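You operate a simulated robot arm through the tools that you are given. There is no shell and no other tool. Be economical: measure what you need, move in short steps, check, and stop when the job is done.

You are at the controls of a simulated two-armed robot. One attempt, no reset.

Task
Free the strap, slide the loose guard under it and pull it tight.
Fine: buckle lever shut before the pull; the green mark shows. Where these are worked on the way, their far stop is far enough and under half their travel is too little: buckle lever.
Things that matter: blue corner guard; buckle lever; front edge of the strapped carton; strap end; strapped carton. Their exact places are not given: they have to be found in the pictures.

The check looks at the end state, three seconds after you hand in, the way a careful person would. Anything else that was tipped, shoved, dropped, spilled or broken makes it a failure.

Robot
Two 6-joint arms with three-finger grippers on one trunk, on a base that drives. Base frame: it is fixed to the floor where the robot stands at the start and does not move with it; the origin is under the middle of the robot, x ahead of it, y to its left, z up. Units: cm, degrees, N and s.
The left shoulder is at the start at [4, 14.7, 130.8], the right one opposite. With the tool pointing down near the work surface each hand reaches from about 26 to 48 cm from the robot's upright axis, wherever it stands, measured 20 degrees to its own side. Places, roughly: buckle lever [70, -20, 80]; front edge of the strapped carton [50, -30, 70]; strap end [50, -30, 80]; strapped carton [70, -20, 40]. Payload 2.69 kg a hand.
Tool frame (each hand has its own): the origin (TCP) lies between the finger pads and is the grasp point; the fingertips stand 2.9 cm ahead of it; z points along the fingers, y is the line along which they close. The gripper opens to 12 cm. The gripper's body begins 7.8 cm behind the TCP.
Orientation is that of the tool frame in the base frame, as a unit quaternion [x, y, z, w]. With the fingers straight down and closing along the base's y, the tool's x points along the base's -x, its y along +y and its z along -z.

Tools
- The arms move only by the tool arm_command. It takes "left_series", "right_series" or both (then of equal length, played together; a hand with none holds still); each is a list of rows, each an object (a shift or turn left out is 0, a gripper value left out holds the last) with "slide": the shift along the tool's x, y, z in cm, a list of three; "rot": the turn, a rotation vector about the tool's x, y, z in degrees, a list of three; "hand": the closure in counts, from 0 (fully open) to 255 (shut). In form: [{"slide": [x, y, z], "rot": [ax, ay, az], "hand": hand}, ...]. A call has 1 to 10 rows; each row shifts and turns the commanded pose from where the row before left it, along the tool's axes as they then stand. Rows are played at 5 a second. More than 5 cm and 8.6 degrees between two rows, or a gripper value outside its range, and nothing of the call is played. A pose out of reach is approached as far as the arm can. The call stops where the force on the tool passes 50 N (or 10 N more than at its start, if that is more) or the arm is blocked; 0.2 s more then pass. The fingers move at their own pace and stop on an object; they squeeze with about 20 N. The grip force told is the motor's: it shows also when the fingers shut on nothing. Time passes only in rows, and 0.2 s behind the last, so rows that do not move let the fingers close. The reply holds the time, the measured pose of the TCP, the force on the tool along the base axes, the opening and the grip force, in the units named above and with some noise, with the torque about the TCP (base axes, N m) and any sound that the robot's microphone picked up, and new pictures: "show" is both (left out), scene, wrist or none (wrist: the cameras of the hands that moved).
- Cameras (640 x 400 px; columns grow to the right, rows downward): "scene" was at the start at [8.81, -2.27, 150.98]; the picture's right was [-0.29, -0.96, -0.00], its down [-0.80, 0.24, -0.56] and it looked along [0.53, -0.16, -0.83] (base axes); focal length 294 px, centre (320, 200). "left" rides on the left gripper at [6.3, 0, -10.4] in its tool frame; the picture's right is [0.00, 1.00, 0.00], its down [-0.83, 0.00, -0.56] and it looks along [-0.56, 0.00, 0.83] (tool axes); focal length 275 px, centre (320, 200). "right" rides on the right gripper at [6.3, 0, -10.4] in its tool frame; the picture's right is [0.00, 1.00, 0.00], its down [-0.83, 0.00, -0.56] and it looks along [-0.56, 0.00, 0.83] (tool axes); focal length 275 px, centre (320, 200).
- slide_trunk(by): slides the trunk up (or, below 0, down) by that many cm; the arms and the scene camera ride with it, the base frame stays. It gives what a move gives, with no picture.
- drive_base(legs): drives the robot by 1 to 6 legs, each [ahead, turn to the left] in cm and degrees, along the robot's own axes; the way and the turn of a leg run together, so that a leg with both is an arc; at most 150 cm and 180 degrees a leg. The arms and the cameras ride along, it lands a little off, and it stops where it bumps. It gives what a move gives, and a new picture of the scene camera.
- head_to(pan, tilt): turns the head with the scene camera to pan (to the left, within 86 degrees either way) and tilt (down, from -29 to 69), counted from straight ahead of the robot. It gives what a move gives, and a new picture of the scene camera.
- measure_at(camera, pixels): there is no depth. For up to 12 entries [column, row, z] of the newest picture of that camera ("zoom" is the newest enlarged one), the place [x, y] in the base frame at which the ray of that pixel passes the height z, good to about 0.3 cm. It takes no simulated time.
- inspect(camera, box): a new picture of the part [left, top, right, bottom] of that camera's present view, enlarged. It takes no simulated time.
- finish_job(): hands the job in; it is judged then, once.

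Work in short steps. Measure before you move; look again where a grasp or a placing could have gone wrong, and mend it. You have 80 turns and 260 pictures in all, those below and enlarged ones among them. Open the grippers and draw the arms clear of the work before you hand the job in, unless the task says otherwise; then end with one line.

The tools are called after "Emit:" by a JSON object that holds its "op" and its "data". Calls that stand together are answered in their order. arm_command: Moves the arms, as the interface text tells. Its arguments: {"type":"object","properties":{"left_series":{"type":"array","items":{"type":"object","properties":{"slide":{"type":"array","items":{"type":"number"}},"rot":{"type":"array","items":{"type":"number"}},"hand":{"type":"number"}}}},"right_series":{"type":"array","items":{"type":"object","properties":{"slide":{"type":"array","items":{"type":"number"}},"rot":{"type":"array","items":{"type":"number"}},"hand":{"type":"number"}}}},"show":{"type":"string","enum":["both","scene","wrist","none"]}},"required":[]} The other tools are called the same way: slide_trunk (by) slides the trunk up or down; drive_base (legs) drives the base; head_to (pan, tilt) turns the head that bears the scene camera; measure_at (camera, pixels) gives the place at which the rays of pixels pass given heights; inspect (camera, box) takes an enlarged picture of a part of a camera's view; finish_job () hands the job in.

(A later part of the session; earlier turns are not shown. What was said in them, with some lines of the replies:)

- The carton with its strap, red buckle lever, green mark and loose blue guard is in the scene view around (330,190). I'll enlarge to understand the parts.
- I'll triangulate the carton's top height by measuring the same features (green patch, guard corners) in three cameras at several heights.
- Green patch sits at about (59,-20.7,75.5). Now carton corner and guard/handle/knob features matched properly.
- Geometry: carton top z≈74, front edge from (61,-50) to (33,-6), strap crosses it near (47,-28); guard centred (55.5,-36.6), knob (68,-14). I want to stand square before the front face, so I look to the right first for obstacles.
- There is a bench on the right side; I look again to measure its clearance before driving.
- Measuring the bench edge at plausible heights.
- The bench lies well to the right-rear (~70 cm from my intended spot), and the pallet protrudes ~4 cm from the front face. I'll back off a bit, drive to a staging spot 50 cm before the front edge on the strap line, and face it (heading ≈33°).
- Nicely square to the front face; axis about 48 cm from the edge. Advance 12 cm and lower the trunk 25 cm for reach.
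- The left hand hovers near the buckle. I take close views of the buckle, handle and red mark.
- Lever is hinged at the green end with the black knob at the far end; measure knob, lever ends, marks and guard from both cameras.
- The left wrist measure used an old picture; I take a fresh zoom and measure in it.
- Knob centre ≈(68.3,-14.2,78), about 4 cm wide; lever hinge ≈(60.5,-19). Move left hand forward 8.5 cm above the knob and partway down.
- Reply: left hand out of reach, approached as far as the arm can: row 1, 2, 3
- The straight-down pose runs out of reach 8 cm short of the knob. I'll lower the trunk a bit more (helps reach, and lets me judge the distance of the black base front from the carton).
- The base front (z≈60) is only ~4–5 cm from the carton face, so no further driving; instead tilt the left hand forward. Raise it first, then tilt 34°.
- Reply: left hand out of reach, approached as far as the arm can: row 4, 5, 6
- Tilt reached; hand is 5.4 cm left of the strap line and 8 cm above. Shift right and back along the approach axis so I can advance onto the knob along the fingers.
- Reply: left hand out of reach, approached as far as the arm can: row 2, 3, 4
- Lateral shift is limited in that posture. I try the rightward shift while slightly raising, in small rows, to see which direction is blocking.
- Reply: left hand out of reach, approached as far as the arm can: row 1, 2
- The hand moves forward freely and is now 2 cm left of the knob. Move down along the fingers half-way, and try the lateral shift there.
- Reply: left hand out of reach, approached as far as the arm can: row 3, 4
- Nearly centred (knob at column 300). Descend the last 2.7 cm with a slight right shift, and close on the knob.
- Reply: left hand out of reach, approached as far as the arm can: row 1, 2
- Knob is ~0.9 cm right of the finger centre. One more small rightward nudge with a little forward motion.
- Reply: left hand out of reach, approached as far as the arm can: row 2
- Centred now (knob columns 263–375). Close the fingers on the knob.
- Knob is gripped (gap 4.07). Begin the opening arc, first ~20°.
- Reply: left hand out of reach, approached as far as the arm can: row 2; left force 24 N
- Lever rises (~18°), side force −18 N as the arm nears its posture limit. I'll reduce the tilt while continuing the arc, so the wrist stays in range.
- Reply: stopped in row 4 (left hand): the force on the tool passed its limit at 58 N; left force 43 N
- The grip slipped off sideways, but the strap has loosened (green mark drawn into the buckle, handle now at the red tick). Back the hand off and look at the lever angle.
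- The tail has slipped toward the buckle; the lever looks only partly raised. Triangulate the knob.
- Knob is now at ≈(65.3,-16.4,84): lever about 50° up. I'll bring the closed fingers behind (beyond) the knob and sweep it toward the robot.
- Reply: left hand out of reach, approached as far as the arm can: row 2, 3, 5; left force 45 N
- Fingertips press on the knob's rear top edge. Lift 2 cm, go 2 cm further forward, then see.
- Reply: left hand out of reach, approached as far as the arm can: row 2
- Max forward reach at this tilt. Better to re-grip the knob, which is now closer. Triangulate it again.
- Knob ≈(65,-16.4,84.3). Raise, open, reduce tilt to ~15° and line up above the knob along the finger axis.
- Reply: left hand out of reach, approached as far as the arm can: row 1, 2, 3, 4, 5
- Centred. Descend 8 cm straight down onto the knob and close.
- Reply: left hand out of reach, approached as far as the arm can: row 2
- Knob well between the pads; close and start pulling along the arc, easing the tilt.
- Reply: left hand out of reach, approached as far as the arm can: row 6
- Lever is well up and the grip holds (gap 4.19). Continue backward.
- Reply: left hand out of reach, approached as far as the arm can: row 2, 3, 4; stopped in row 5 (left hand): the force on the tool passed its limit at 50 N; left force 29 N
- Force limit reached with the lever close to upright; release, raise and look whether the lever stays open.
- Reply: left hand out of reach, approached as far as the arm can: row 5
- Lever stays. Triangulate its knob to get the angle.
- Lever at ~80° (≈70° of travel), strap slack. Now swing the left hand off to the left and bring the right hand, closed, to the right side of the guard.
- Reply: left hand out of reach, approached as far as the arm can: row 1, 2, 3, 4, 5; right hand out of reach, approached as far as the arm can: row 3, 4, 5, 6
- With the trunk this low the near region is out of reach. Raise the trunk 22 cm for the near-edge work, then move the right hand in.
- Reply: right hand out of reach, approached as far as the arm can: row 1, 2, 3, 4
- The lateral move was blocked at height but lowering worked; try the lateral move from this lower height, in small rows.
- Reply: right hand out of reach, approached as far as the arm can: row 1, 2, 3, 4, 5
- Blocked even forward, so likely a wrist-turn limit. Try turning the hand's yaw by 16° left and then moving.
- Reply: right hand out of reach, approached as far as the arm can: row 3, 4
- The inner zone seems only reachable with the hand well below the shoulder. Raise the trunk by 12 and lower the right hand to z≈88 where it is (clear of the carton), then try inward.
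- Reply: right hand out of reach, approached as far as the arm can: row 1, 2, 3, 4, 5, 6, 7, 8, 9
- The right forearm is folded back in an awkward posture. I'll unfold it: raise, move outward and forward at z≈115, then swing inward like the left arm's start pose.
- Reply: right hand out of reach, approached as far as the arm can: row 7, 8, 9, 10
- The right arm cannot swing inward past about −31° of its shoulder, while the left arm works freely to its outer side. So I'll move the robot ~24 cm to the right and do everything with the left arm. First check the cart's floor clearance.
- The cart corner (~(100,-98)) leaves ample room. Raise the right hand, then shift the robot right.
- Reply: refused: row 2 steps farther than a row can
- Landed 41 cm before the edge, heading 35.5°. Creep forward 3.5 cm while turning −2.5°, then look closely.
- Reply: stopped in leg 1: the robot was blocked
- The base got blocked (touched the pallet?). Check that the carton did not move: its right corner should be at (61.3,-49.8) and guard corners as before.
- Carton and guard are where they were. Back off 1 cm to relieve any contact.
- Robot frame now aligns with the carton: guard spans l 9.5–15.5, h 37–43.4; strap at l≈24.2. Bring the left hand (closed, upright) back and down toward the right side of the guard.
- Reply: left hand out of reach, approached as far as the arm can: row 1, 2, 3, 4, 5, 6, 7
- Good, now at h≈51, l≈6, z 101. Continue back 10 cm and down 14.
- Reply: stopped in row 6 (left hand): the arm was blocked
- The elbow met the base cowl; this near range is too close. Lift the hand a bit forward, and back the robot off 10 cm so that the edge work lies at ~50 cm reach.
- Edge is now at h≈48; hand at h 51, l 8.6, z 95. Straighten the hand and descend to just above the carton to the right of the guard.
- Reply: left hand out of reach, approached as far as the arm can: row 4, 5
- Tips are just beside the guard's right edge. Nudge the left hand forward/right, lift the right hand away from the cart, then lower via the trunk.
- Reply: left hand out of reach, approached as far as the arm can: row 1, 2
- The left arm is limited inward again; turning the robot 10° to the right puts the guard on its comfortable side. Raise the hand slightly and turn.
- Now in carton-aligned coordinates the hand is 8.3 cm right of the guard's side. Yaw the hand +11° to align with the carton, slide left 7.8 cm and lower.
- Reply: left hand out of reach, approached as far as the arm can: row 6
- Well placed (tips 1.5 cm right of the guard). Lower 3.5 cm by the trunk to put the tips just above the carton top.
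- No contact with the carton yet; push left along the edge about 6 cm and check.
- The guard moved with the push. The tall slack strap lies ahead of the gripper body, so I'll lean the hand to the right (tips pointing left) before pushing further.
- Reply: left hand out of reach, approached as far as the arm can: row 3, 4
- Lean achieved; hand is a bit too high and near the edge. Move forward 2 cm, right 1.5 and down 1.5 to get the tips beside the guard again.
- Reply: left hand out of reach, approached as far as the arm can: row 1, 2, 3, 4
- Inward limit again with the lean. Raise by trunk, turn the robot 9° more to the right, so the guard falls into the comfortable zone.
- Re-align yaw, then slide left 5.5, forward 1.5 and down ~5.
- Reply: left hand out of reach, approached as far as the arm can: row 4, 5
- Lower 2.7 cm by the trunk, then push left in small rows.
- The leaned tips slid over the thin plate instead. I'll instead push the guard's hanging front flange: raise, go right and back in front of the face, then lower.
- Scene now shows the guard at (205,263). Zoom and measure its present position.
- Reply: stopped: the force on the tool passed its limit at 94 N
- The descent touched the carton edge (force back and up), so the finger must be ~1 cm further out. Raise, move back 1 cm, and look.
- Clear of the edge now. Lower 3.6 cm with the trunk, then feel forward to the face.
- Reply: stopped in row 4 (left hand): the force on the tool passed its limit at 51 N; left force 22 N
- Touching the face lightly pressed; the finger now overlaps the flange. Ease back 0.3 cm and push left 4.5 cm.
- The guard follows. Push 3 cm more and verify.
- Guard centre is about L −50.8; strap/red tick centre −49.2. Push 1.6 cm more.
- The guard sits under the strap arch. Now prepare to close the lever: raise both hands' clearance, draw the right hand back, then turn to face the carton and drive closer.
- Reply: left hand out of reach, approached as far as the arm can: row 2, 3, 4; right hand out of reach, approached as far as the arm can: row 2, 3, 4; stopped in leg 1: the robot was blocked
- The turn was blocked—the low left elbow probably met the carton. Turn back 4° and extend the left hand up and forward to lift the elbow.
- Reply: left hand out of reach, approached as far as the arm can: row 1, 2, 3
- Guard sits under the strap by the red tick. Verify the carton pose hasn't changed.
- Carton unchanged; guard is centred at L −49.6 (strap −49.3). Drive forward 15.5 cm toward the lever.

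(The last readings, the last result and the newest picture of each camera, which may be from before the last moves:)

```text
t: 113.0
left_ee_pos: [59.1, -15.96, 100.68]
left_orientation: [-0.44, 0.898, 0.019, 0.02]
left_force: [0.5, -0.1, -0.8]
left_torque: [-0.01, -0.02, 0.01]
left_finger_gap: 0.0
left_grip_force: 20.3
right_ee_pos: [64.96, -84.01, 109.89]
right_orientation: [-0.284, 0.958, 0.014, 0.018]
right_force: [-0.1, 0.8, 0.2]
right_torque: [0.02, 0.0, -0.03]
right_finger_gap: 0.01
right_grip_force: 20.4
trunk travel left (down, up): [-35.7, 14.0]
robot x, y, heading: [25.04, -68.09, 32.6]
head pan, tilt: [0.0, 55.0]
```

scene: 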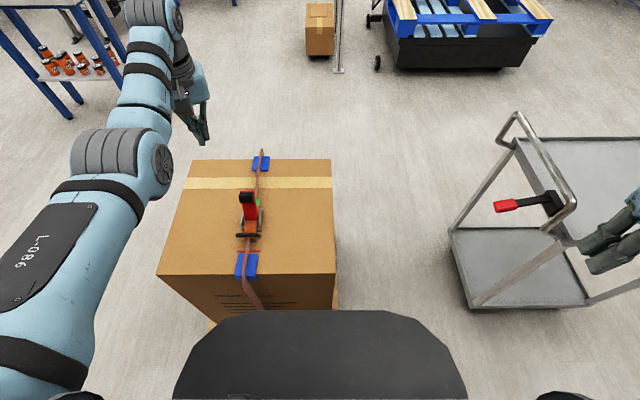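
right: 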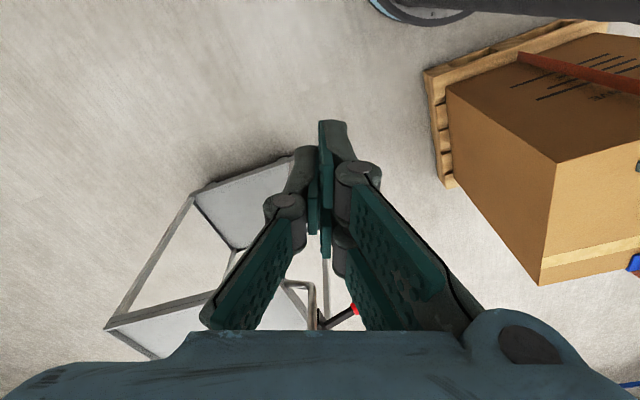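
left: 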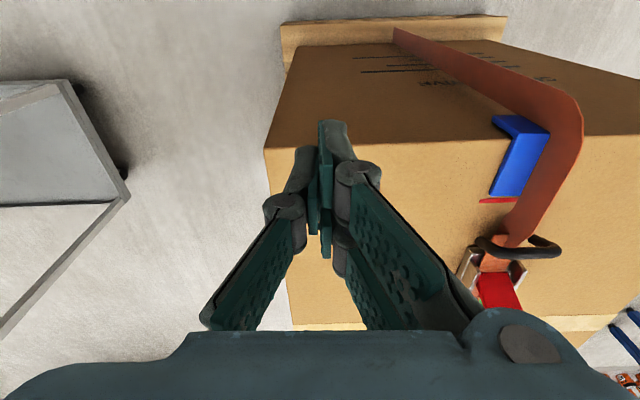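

Align the left hand's yaw with the strap and place it behind (robot side of) the upright lever, then lower.

Emit:
{"op": "arm_command", "data": {"left_series": [{"rot": [0, 0, 8.4]}, {"rot": [0, 0, 8.4]}, {"rot": [0, 0, 2.6]}, {"slide": [1.5, -2, 0]}, {"slide": [1.5, -1.9, 0]}, {"slide": [0, 0, 0]}]}}

```text
t: 114.4
left_ee_pos: [59.81, -20.12, 100.05]
left_orientation: [-0.282, 0.959, 0.023, 0.017]
left_force: [-0.5, 0.3, 0.2]
left_torque: [-0.02, 0.03, 0.01]
left_finger_gap: 0.01
left_grip_force: 20.2
left hand out of reach, approached as far as the arm can: row 5
right_ee_pos: [65.05, -84.05, 109.78]
right_orientation: [-0.284, 0.959, 0.014, 0.018]
right_force: [-0.8, 0.0, -0.2]
right_torque: [-0.01, -0.02, -0.04]
right_finger_gap: 0.02
right_grip_force: 20.2
trunk travel left (down, up): [-35.7, 14.0]
robot x, y, heading: [24.82, -68.08, 32.7]
head pan, tilt: [0.0, 55.0]
```

scene: 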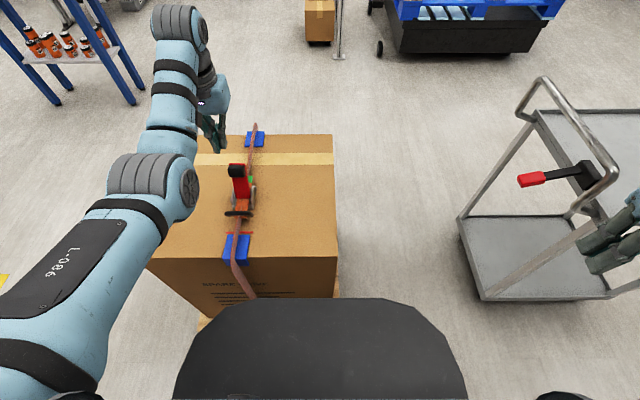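
left: 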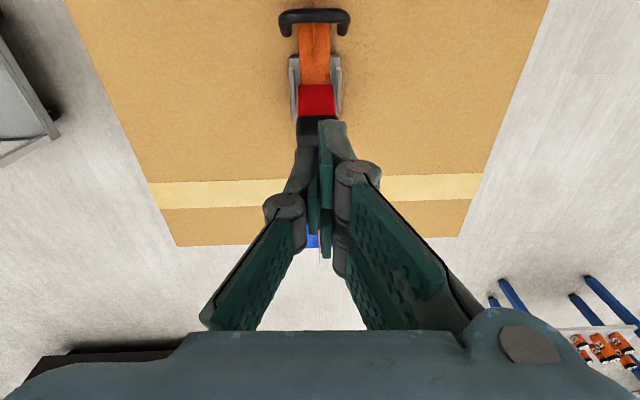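

Laterally aligned. Back 1.2 cm and lower by the trunk 13 cm.

Emit:
{"op": "arm_command", "data": {"left_series": [{"slide": [1.3, 0, 0]}, {"slide": [0, 0, 0]}], "show": "none"}}

Emit:
{"op": "slide_trunk", "data": {"by": -10}}

Emit:
{"op": "inspect", "data": {"camera": "left", "box": [160, 0, 480, 260]}}

```text
t: 115.0
left_ee_pos: [59.65, -20.33, 99.51]
left_orientation: [-0.281, 0.959, 0.022, 0.017]
left_force: [1.0, -0.7, 0.0]
left_torque: [0.04, 0.0, 0.0]
left_finger_gap: 0.0
left_grip_force: 20.3
left hand out of reach, approached as far as the arm can: row 1
right_ee_pos: [65.02, -84.11, 109.85]
right_orientation: [-0.284, 0.959, 0.014, 0.017]
right_force: [-1.0, -0.2, 0.2]
right_torque: [-0.02, -0.05, 0.01]
right_finger_gap: 0.0
right_grip_force: 19.4
trunk travel left (down, up): [-35.7, 14.0]
robot x, y, heading: [24.95, -67.97, 32.9]
head pan, tilt: [0.0, 55.0]
```

```text
t: 116.3
left_ee_pos: [59.58, -20.3, 89.68]
left_orientation: [-0.281, 0.959, 0.023, 0.017]
left_force: [0.0, -0.9, -0.2]
left_torque: [0.02, -0.01, 0.02]
left_finger_gap: 0.0
left_grip_force: 20.3
right_ee_pos: [65.0, -84.07, 100.03]
right_orientation: [-0.283, 0.959, 0.013, 0.017]
right_force: [-0.2, -0.1, -0.3]
right_torque: [-0.03, -0.02, 0.01]
right_finger_gap: 0.0
right_grip_force: 19.9
trunk travel left (down, up): [-25.7, 24.0]
robot x, y, heading: [24.9, -68.0, 32.7]
head pan, tilt: [0.0, 55.0]
```

```text
1.54 times, centred on (320, 130) of left
```

zoom: 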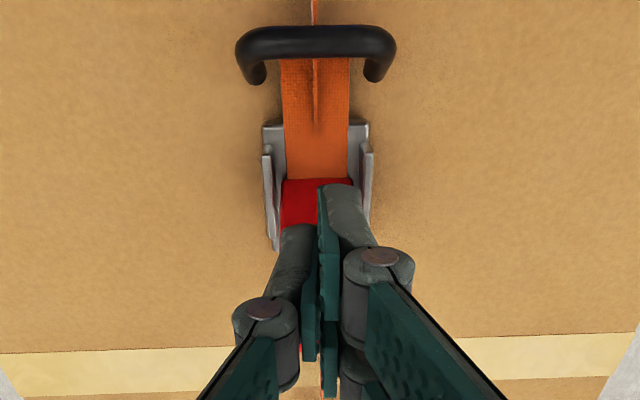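

Tips are at knob-top height on the robot side with no contact. Lower 3 cm more and push forward.

Emit:
{"op": "slide_trunk", "data": {"by": -3}}

Emit:
{"op": "arm_command", "data": {"left_series": [{"slide": [-1, 0, 0]}, {"slide": [-1, 0, 0]}, {"slide": [-1, 0, 0]}, {"slide": [-1, 0, 0.3]}, {"slide": [-1, 0, 0.3]}, {"slide": [0, 0, 0]}]}}

```text
t: 117.1
left_ee_pos: [59.62, -20.19, 86.76]
left_orientation: [-0.282, 0.959, 0.023, 0.017]
left_force: [0.6, -0.6, 0.4]
left_torque: [-0.02, -0.02, 0.03]
left_finger_gap: 0.0
left_grip_force: 20.5
right_ee_pos: [64.87, -84.2, 96.95]
right_orientation: [-0.283, 0.959, 0.014, 0.018]
right_force: [0.6, 0.3, 0.0]
right_torque: [-0.05, -0.03, 0.0]
right_finger_gap: 0.01
right_grip_force: 20.3
trunk travel left (down, up): [-22.7, 27.0]
robot x, y, heading: [24.9, -67.54, 32.8]
head pan, tilt: [0.0, 55.0]
```

```text
t: 118.5
left_ee_pos: [62.46, -18.4, 86.49]
left_orientation: [-0.281, 0.959, 0.023, 0.017]
left_force: [-0.2, -0.8, 0.7]
left_torque: [0.02, 0.01, -0.02]
left_finger_gap: 0.0
left_grip_force: 20.2
left hand out of reach, approached as far as the arm can: row 4, 5
right_ee_pos: [65.03, -84.03, 97.04]
right_orientation: [-0.283, 0.959, 0.013, 0.018]
right_force: [-0.1, 0.7, -0.3]
right_torque: [-0.02, -0.01, -0.02]
right_finger_gap: 0.0
right_grip_force: 19.7
trunk travel left (down, up): [-22.7, 27.0]
robot x, y, heading: [24.77, -68.1, 32.9]
head pan, tilt: [0.0, 55.0]
5 turns are left
```

scene: 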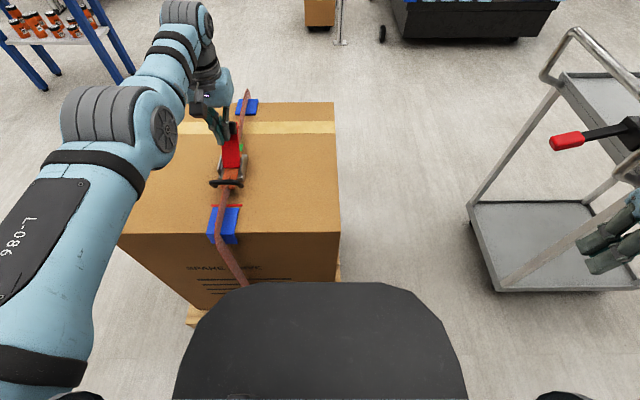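
left: 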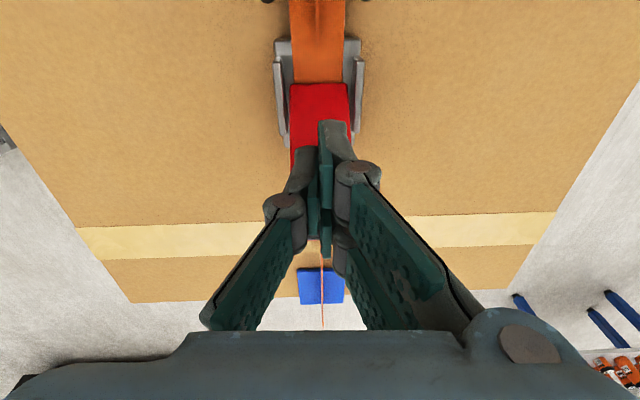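

The lever is moving down; few turns remain, so I batch: tilt forward while pushing the lever, then press the knob down, and look.

Emit:
{"op": "arm_command", "data": {"left_series": [{"slide": [-0.5, 0, 0], "rot": [0, -7.5, 0]}, {"slide": [-0.5, 0, 0], "rot": [0, -7.5, 0]}, {"slide": [-0.5, 0, 0], "rot": [0, -7.5, 0]}, {"slide": [-0.5, 0, 0.2], "rot": [0, -7.5, 0]}, {"slide": [-0.87, 0, 0.5]}, {"slide": [-0.87, 0, 0.5]}, {"slide": [-0.87, 0, 0.5]}, {"slide": [-0.87, 0, 0.5]}, {"slide": [0, 0, 0]}], "show": "none"}}

Emit:
{"op": "arm_command", "data": {"left_series": [{"slide": [0.3, 0, 1]}, {"slide": [0.5, 0, 0.87]}, {"slide": [0.5, 0, 0.87]}, {"slide": [0.5, 0, 0.87]}, {"slide": [0.5, 0, 0.87]}, {"slide": [0.25, 0, 0.43]}, {"slide": [0.25, 0, 0.43]}, {"slide": [0.25, 0, 0.43]}, {"slide": [0, 0, 0]}]}}

Emit:
{"op": "inspect", "data": {"camera": "scene", "box": [170, 70, 310, 250]}}

```text
t: 120.5
left_ee_pos: [67.41, -15.31, 87.0]
left_orientation: [-0.266, 0.922, 0.095, 0.266]
left_force: [-0.3, 0.4, -0.4]
left_torque: [0.02, 0.0, -0.02]
left_finger_gap: 0.0
left_grip_force: 19.8
right_ee_pos: [64.9, -84.1, 97.02]
right_orientation: [-0.284, 0.959, 0.014, 0.018]
right_force: [-0.1, 0.4, -1.0]
right_torque: [-0.04, -0.01, 0.01]
right_finger_gap: 0.02
right_grip_force: 20.0
trunk travel left (down, up): [-22.7, 27.0]
robot x, y, heading: [24.56, -68.07, 33.1]
head pan, tilt: [0.0, 55.0]
```

```text
t: 122.1
left_ee_pos: [67.55, -15.11, 82.31]
left_orientation: [-0.265, 0.918, 0.1, 0.276]
left_force: [-21.3, -17.5, 22.0]
left_torque: [-0.47, 0.74, 0.01]
left_finger_gap: 0.02
left_grip_force: 20.1
right_ee_pos: [64.3, -84.53, 97.17]
right_orientation: [-0.286, 0.958, 0.016, 0.022]
right_force: [-0.7, 0.1, -0.8]
right_torque: [0.0, -0.01, 0.01]
right_finger_gap: 0.0
right_grip_force: 19.7
trunk travel left (down, up): [-22.7, 27.0]
robot x, y, heading: [24.73, -68.02, 32.7]
head pan, tilt: [0.0, 55.0]
stopped in row 7 (left hand): the force on the tool passed its limit at 54 N (the readings are from after the stop); the commanded pose is now the measured one
```

scene: 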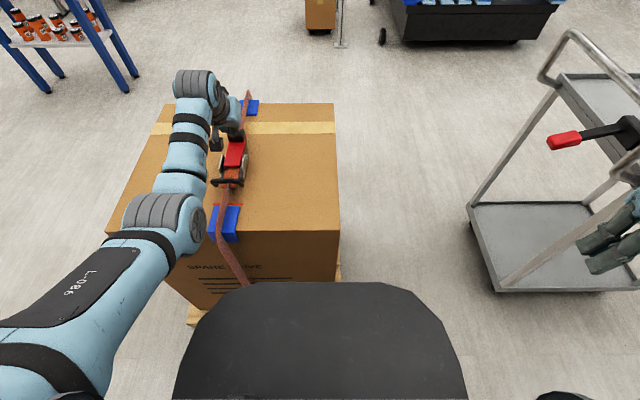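
left: 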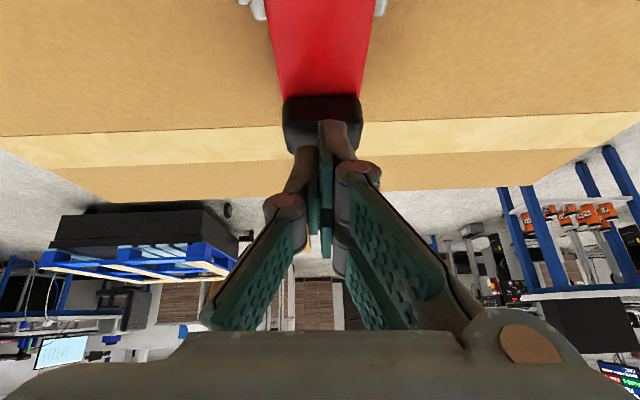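

```text
2.22 times, centred on (240, 160) of scene
4 turns are left
```

zoom: 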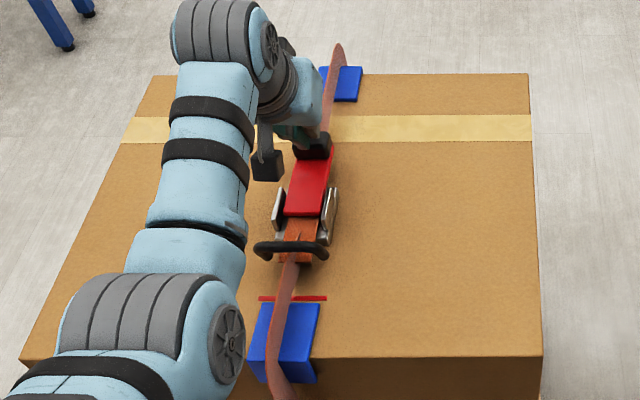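

The lever is down: knob at closed height with 54 N on its stop. Press once more lightly, then raise, straighten, open the hand and back off so that it stands above the strap handle; measure the handle meanwhile.

Emit:
{"op": "measure_at", "data": {"camera": "zoom", "pixels": [[291, 250, 77], [256, 250, 77], [327, 252, 77], [291, 250, 79], [310, 150, 79], [303, 214, 77]]}}

Emit:
{"op": "arm_command", "data": {"left_series": [{"slide": [0.25, 0, 0.43]}, {"slide": [0.2, 0, 0.35]}, {"slide": [0, 0, 0]}], "show": "none"}}

Emit:
{"op": "slide_trunk", "data": {"by": 10}}

Emit:
{"op": "arm_command", "data": {"left_series": [{"slide": [1.6, 0, -1.03], "rot": [0, 7.5, 0]}, {"slide": [1.7, 0, -0.82], "rot": [0, 7.5, 0]}, {"slide": [1.8, 0, -0.6], "rot": [0, 7.5, 0]}, {"slide": [1.87, 0, -0.35], "rot": [0, 7.5, 0], "hand": 0}, {"slide": [0, 0, 0], "rot": [0, 3, 0], "hand": 0}, {"slide": [0, 0, 0]}, {"slide": [0, 0, 0]}], "show": "none"}}

Emit:
{"op": "drive_base", "data": {"legs": [[-4.4, 0]]}}

Emit:
{"op": "inspect", "data": {"camera": "left", "box": [100, 0, 540, 280]}}

Emit:
{"op": "inspect", "data": {"camera": "scene", "box": [170, 70, 310, 250]}}

```text
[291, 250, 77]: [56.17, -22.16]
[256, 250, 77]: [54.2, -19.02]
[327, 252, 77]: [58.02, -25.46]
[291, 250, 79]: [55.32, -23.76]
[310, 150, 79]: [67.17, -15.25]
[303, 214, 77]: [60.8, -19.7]
```

```text
t: 122.5
left_ee_pos: [67.63, -15.17, 82.32]
left_orientation: [-0.265, 0.917, 0.102, 0.28]
left_force: [-27.0, -22.5, 28.3]
left_torque: [-0.7, 0.86, 0.28]
left_finger_gap: 0.0
left_grip_force: 20.2
right_ee_pos: [64.09, -84.81, 97.19]
right_orientation: [-0.284, 0.958, 0.016, 0.022]
right_force: [-0.2, 0.8, 0.4]
right_torque: [0.01, -0.06, 0.01]
right_finger_gap: 0.01
right_grip_force: 20.3
trunk travel left (down, up): [-22.7, 27.0]
robot x, y, heading: [24.89, -67.89, 33.4]
head pan, tilt: [0.0, 55.0]
stopped in row 2 (left hand): the force on the tool passed its limit at 53 N (the readings are from after the stop); the commanded pose is now the measured one
```

```text
t: 123.9
left_ee_pos: [68.2, -14.5, 91.35]
left_orientation: [-0.266, 0.919, 0.1, 0.275]
left_force: [-0.4, -0.1, -0.1]
left_torque: [0.02, -0.02, 0.01]
left_finger_gap: 0.0
left_grip_force: 20.4
right_ee_pos: [64.88, -84.14, 106.87]
right_orientation: [-0.284, 0.958, 0.014, 0.018]
right_force: [-0.5, 0.9, 0.4]
right_torque: [0.0, 0.01, -0.02]
right_finger_gap: 0.0
right_grip_force: 19.7
trunk travel left (down, up): [-32.7, 17.0]
robot x, y, heading: [24.84, -68.24, 32.9]
head pan, tilt: [0.0, 55.0]
```

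```text
t: 125.5
left_ee_pos: [61.23, -18.88, 91.31]
left_orientation: [-0.284, 0.959, 0.02, 0.002]
left_force: [-0.5, 0.3, 0.3]
left_torque: [-0.01, 0.02, -0.02]
left_finger_gap: 11.98
left_grip_force: 0.1
left hand out of reach, approached as far as the arm can: row 5
right_ee_pos: [64.87, -84.12, 106.82]
right_orientation: [-0.285, 0.958, 0.013, 0.018]
right_force: [-0.6, 0.3, -0.4]
right_torque: [-0.03, -0.02, 0.02]
right_finger_gap: 0.0
right_grip_force: 20.0
trunk travel left (down, up): [-32.7, 17.0]
robot x, y, heading: [24.59, -67.91, 33.2]
head pan, tilt: [0.0, 55.0]
```

```text
t: 126.4
left_ee_pos: [58.14, -20.96, 90.95]
left_orientation: [-0.284, 0.959, 0.019, 0.0]
left_force: [0.3, 0.6, 0.0]
left_torque: [-0.03, 0.08, -0.02]
left_finger_gap: 12.0
left_grip_force: 0.0
right_ee_pos: [61.82, -86.03, 106.72]
right_orientation: [-0.283, 0.959, 0.013, 0.014]
right_force: [0.6, 0.5, -0.6]
right_torque: [-0.07, 0.01, 0.0]
right_finger_gap: 0.0
right_grip_force: 20.2
trunk travel left (down, up): [-32.7, 17.0]
robot x, y, heading: [21.18, -70.72, 33.3]
head pan, tilt: [0.0, 55.0]
```

scene: 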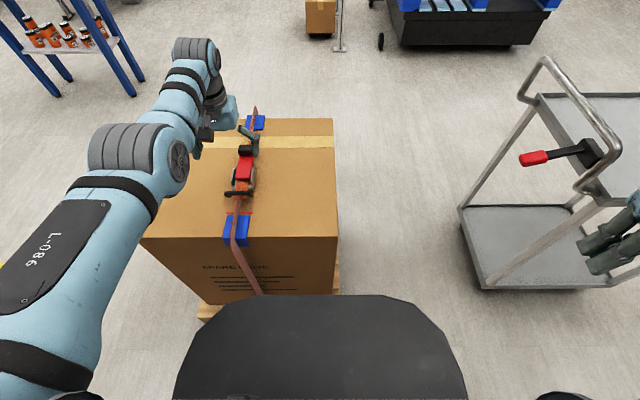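

```text
1.43 times, centred on (320, 140) of left
```

zoom: 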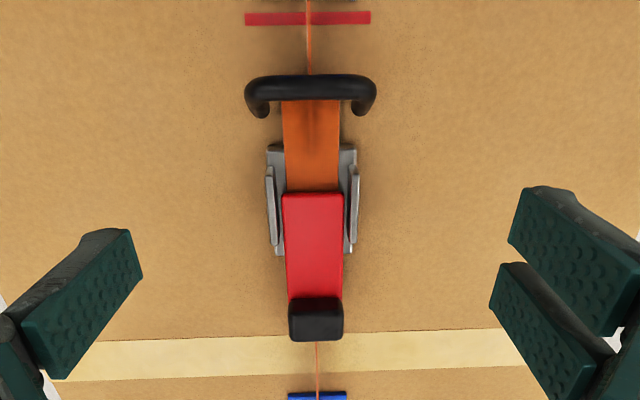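

```text
2.22 times, centred on (240, 160) of scene
3 turns are left
```

zoom: 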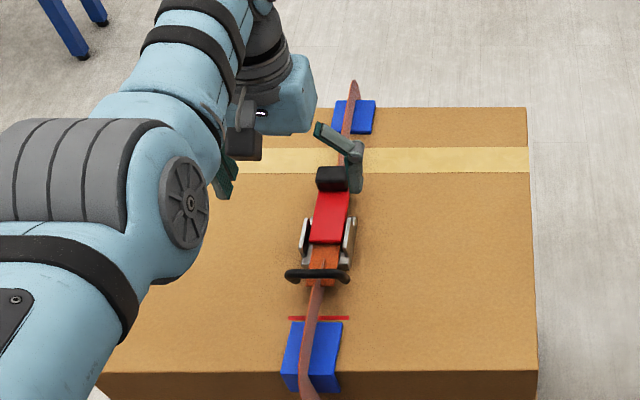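

Lever is shut. The handle bar is at about H 34.3, z≈78, ~7.3 cm long, so the open hand (12 cm) can take it end-to-end. Back up 2.2, lower 12.4, close, pull 8.3 cm by driving back, then a gentle extra pull.

Emit:
{"op": "drive_base", "data": {"legs": [[-2.2, 0]]}}

Emit:
{"op": "slide_trunk", "data": {"by": -12.4}}

Emit:
{"op": "arm_command", "data": {"left_series": [{"slide": [0, -0.3, 0], "hand": 0}, {"hand": 255}, {"hand": 255}, {"hand": 255}, {"hand": 255}], "show": "wrist"}}

Emit:
{"op": "drive_base", "data": {"legs": [[-8.3, 0]]}}

Emit:
{"op": "arm_command", "data": {"left_series": [{"slide": [0.4, 0, 0]}, {"slide": [0.4, 0, 0]}, {"slide": [0, 0, 0]}], "show": "wrist"}}

Emit:
{"op": "inspect", "data": {"camera": "scene", "box": [170, 70, 310, 250]}}

```text
t: 127.2
left_ee_pos: [55.94, -22.32, 91.16]
left_orientation: [-0.284, 0.959, 0.019, 0.001]
left_force: [0.4, -0.6, 0.0]
left_torque: [0.0, 0.06, -0.05]
left_finger_gap: 12.0
left_grip_force: 0.0
right_ee_pos: [59.8, -87.48, 106.74]
right_orientation: [-0.284, 0.959, 0.013, 0.016]
right_force: [0.1, 0.7, 0.0]
right_torque: [-0.04, 0.04, -0.01]
right_finger_gap: 0.02
right_grip_force: 19.8
trunk travel left (down, up): [-32.7, 17.0]
robot x, y, heading: [19.21, -71.54, 33.1]
head pan, tilt: [0.0, 55.0]
```

scene: 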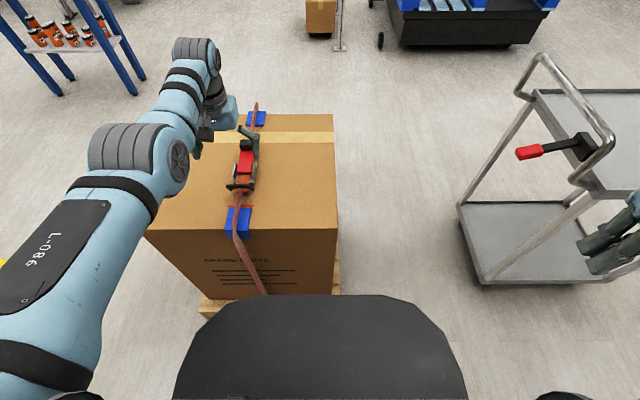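

```text
t: 128.7
left_ee_pos: [55.66, -22.47, 78.85]
left_orientation: [-0.284, 0.959, 0.02, 0.002]
left_force: [0.0, -0.1, 0.0]
left_torque: [0.01, -0.02, 0.01]
left_finger_gap: 12.01
left_grip_force: 0.0
right_ee_pos: [59.37, -87.66, 94.6]
right_orientation: [-0.284, 0.959, 0.014, 0.018]
right_force: [0.4, -0.1, -0.6]
right_torque: [0.02, -0.02, 0.01]
right_finger_gap: 0.0
right_grip_force: 20.1
trunk travel left (down, up): [-20.3, 29.4]
robot x, y, heading: [19.8, -71.49, 32.9]
head pan, tilt: [0.0, 55.0]
```

```text
t: 129.9
left_ee_pos: [55.76, -22.57, 79.04]
left_orientation: [-0.286, 0.958, 0.019, 0.003]
left_force: [-1.8, 7.8, 6.4]
left_torque: [0.69, 0.52, 0.27]
left_finger_gap: 7.03
left_grip_force: 45.2
right_ee_pos: [59.37, -87.65, 94.64]
right_orientation: [-0.285, 0.958, 0.014, 0.02]
right_force: [0.0, -0.7, -0.6]
right_torque: [-0.02, -0.01, 0.03]
right_finger_gap: 0.03
right_grip_force: 20.2
trunk travel left (down, up): [-20.3, 29.4]
robot x, y, heading: [19.06, -71.35, 33.2]
head pan, tilt: [0.0, 55.0]
```

left: 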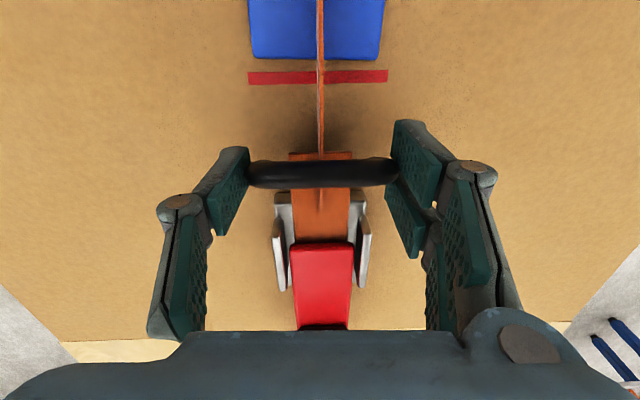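

```text
t: 131.0
left_ee_pos: [48.56, -27.48, 79.09]
left_orientation: [-0.284, 0.959, 0.018, 0.001]
left_force: [-19.4, -6.8, 3.4]
left_torque: [-0.11, 1.46, 0.03]
left_finger_gap: 7.05
left_grip_force: 44.7
right_ee_pos: [52.35, -92.25, 94.76]
right_orientation: [-0.285, 0.958, 0.013, 0.02]
right_force: [0.0, -0.9, 0.3]
right_torque: [0.01, 0.03, -0.01]
right_finger_gap: 0.0
right_grip_force: 20.2
trunk travel left (down, up): [-20.3, 29.4]
robot x, y, heading: [12.25, -75.56, 33.2]
head pan, tilt: [0.0, 55.0]
```

scene: 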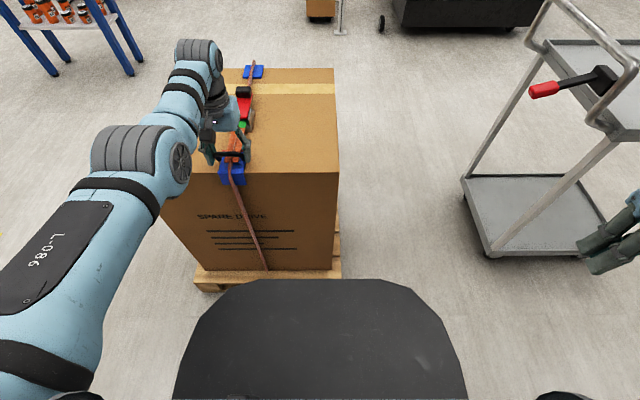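

```text
t: 131.8
left_ee_pos: [48.2, -27.68, 78.92]
left_orientation: [-0.285, 0.958, 0.02, 0.001]
left_force: [5.7, 11.6, 21.2]
left_torque: [1.21, -1.06, -0.34]
left_finger_gap: 7.07
left_grip_force: 45.0
right_ee_pos: [52.49, -92.19, 94.65]
right_orientation: [-0.284, 0.958, 0.013, 0.019]
right_force: [-0.2, -0.3, 0.2]
right_torque: [-0.02, 0.01, -0.02]
right_finger_gap: 0.0
right_grip_force: 19.7
trunk travel left (down, up): [-20.3, 29.4]
robot x, y, heading: [12.71, -76.05, 32.8]
head pan, tilt: [0.0, 55.0]
```

left: 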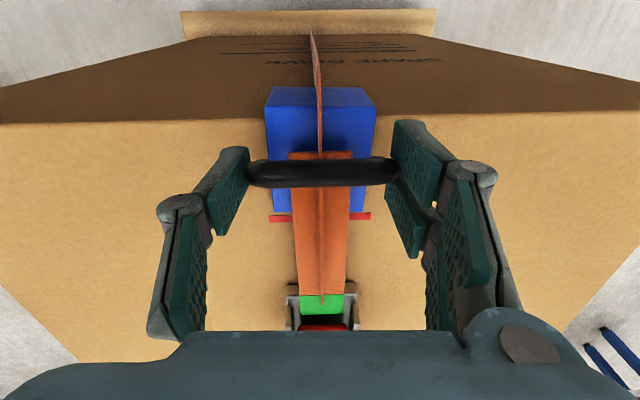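

```text
2.22 times, centred on (240, 160) of scene
2 turns are left
```

zoom: 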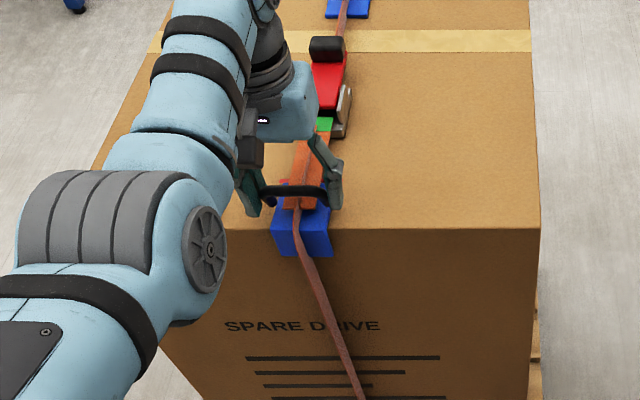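

Handle gripped and pulled: the green mark shows, lever shut, guard under the strap. One more gentle pull with the arm (stops at 50 N), then release, raise and back away, with a check picture.

Emit:
{"op": "arm_command", "data": {"left_series": [{"slide": [0.4, 0, 0]}, {"slide": [0.4, 0, 0]}, {"slide": [0.3, 0, 0]}, {"slide": [0, 0, 0]}], "show": "none"}}

Emit:
{"op": "arm_command", "data": {"left_series": [{"hand": 0}, {"hand": 0}, {"hand": 0}, {"hand": 0}, {"slide": [0, 0, -1]}, {"slide": [0, 0, 0]}], "right_series": [{"hand": 0}, {"hand": 0}, {"hand": 0}, {"hand": 0}, {"slide": [0, 0, 0]}, {"slide": [0, 0, 0]}], "show": "wrist"}}

Emit:
{"op": "slide_trunk", "data": {"by": 20}}

Emit:
{"op": "drive_base", "data": {"legs": [[-20, 0]]}}

Emit:
{"op": "inspect", "data": {"camera": "scene", "box": [170, 30, 350, 250]}}

```text
t: 132.8
left_ee_pos: [47.18, -28.35, 79.02]
left_orientation: [-0.284, 0.958, 0.019, 0.001]
left_force: [4.5, 16.8, 29.4]
left_torque: [0.73, -0.14, -0.37]
left_finger_gap: 7.03
left_grip_force: 45.0
right_ee_pos: [52.37, -92.19, 94.64]
right_orientation: [-0.285, 0.958, 0.014, 0.019]
right_force: [-0.4, 0.3, 0.6]
right_torque: [-0.01, 0.0, 0.0]
right_finger_gap: 0.0
right_grip_force: 19.8
trunk travel left (down, up): [-20.3, 29.4]
robot x, y, heading: [12.38, -76.17, 32.9]
head pan, tilt: [0.0, 55.0]
```

```text
t: 134.2
left_ee_pos: [47.23, -28.34, 79.82]
left_orientation: [-0.284, 0.959, 0.018, -0.001]
left_force: [-0.2, 0.0, 0.0]
left_torque: [0.02, -0.02, -0.01]
left_finger_gap: 11.98
left_grip_force: 0.0
right_ee_pos: [52.65, -92.09, 94.61]
right_orientation: [-0.286, 0.958, 0.013, 0.018]
right_force: [0.1, 0.4, 0.4]
right_torque: [0.01, -0.01, -0.02]
right_finger_gap: 12.0
right_grip_force: 0.2
trunk travel left (down, up): [-20.3, 29.4]
robot x, y, heading: [12.54, -75.73, 33.0]
head pan, tilt: [0.0, 55.0]
```

right: 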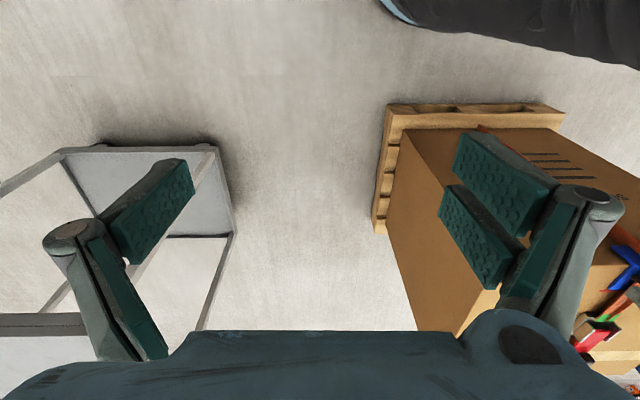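
left: 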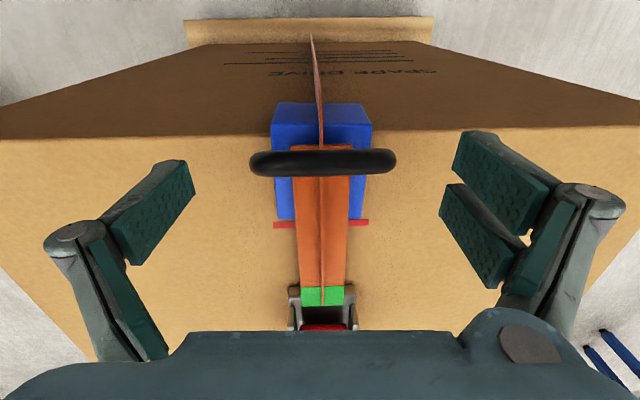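

```text
t: 136.3
left_ee_pos: [47.2, -28.36, 99.77]
left_orientation: [-0.284, 0.959, 0.019, -0.001]
left_force: [0.3, -0.5, 0.4]
left_torque: [0.03, -0.03, 0.01]
left_finger_gap: 11.99
left_grip_force: 0.1
right_ee_pos: [52.59, -92.08, 114.34]
right_orientation: [-0.285, 0.958, 0.013, 0.017]
right_force: [-0.1, 0.8, 0.1]
right_torque: [-0.03, -0.01, 0.0]
right_finger_gap: 12.03
right_grip_force: 0.0
trunk travel left (down, up): [-40.3, 9.4]
robot x, y, heading: [12.45, -76.12, 33.3]
head pan, tilt: [0.0, 55.0]
```

```text
t: 137.9
left_ee_pos: [30.69, -39.29, 99.5]
left_orientation: [-0.285, 0.958, 0.017, -0.002]
left_force: [0.2, 0.5, 0.2]
left_torque: [-0.03, 0.03, -0.01]
left_finger_gap: 11.99
left_grip_force: 0.1
right_ee_pos: [35.96, -102.95, 114.44]
right_orientation: [-0.285, 0.958, 0.013, 0.016]
right_force: [-0.4, 1.0, 0.6]
right_torque: [-0.07, 0.04, -0.01]
right_finger_gap: 11.99
right_grip_force: 0.0
trunk travel left (down, up): [-40.3, 9.4]
robot x, y, heading: [-4.1, -87.35, 33.0]
head pan, tilt: [0.0, 55.0]
```

scene: 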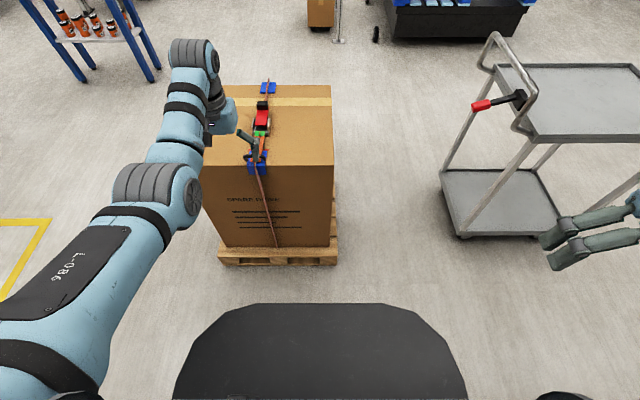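

```text
1.82 times, centred on (260, 140) of scene
1 turns are left
```

zoom: 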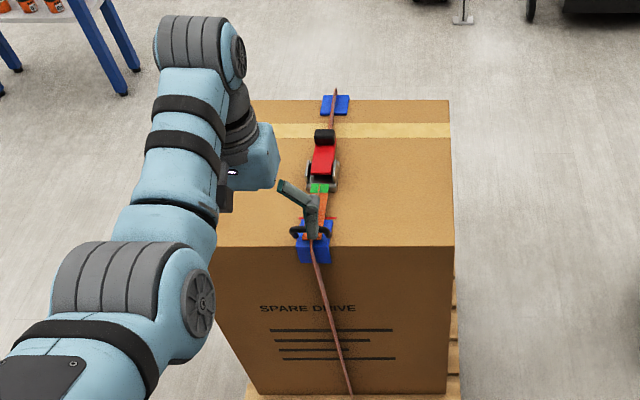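

The pictures show the guard under the strap, the lever shut and the green mark in view. The grippers are open and clear of the carton, so I hand in.

Emit:
{"op": "finish_job", "data": {}}

```text
The job is handed in.
```

The job is handed in: the loose guard is under the strap, the lever was shut before the pull, the strap is pulled tight and the green mark shows, though I have not seen the result of the check.
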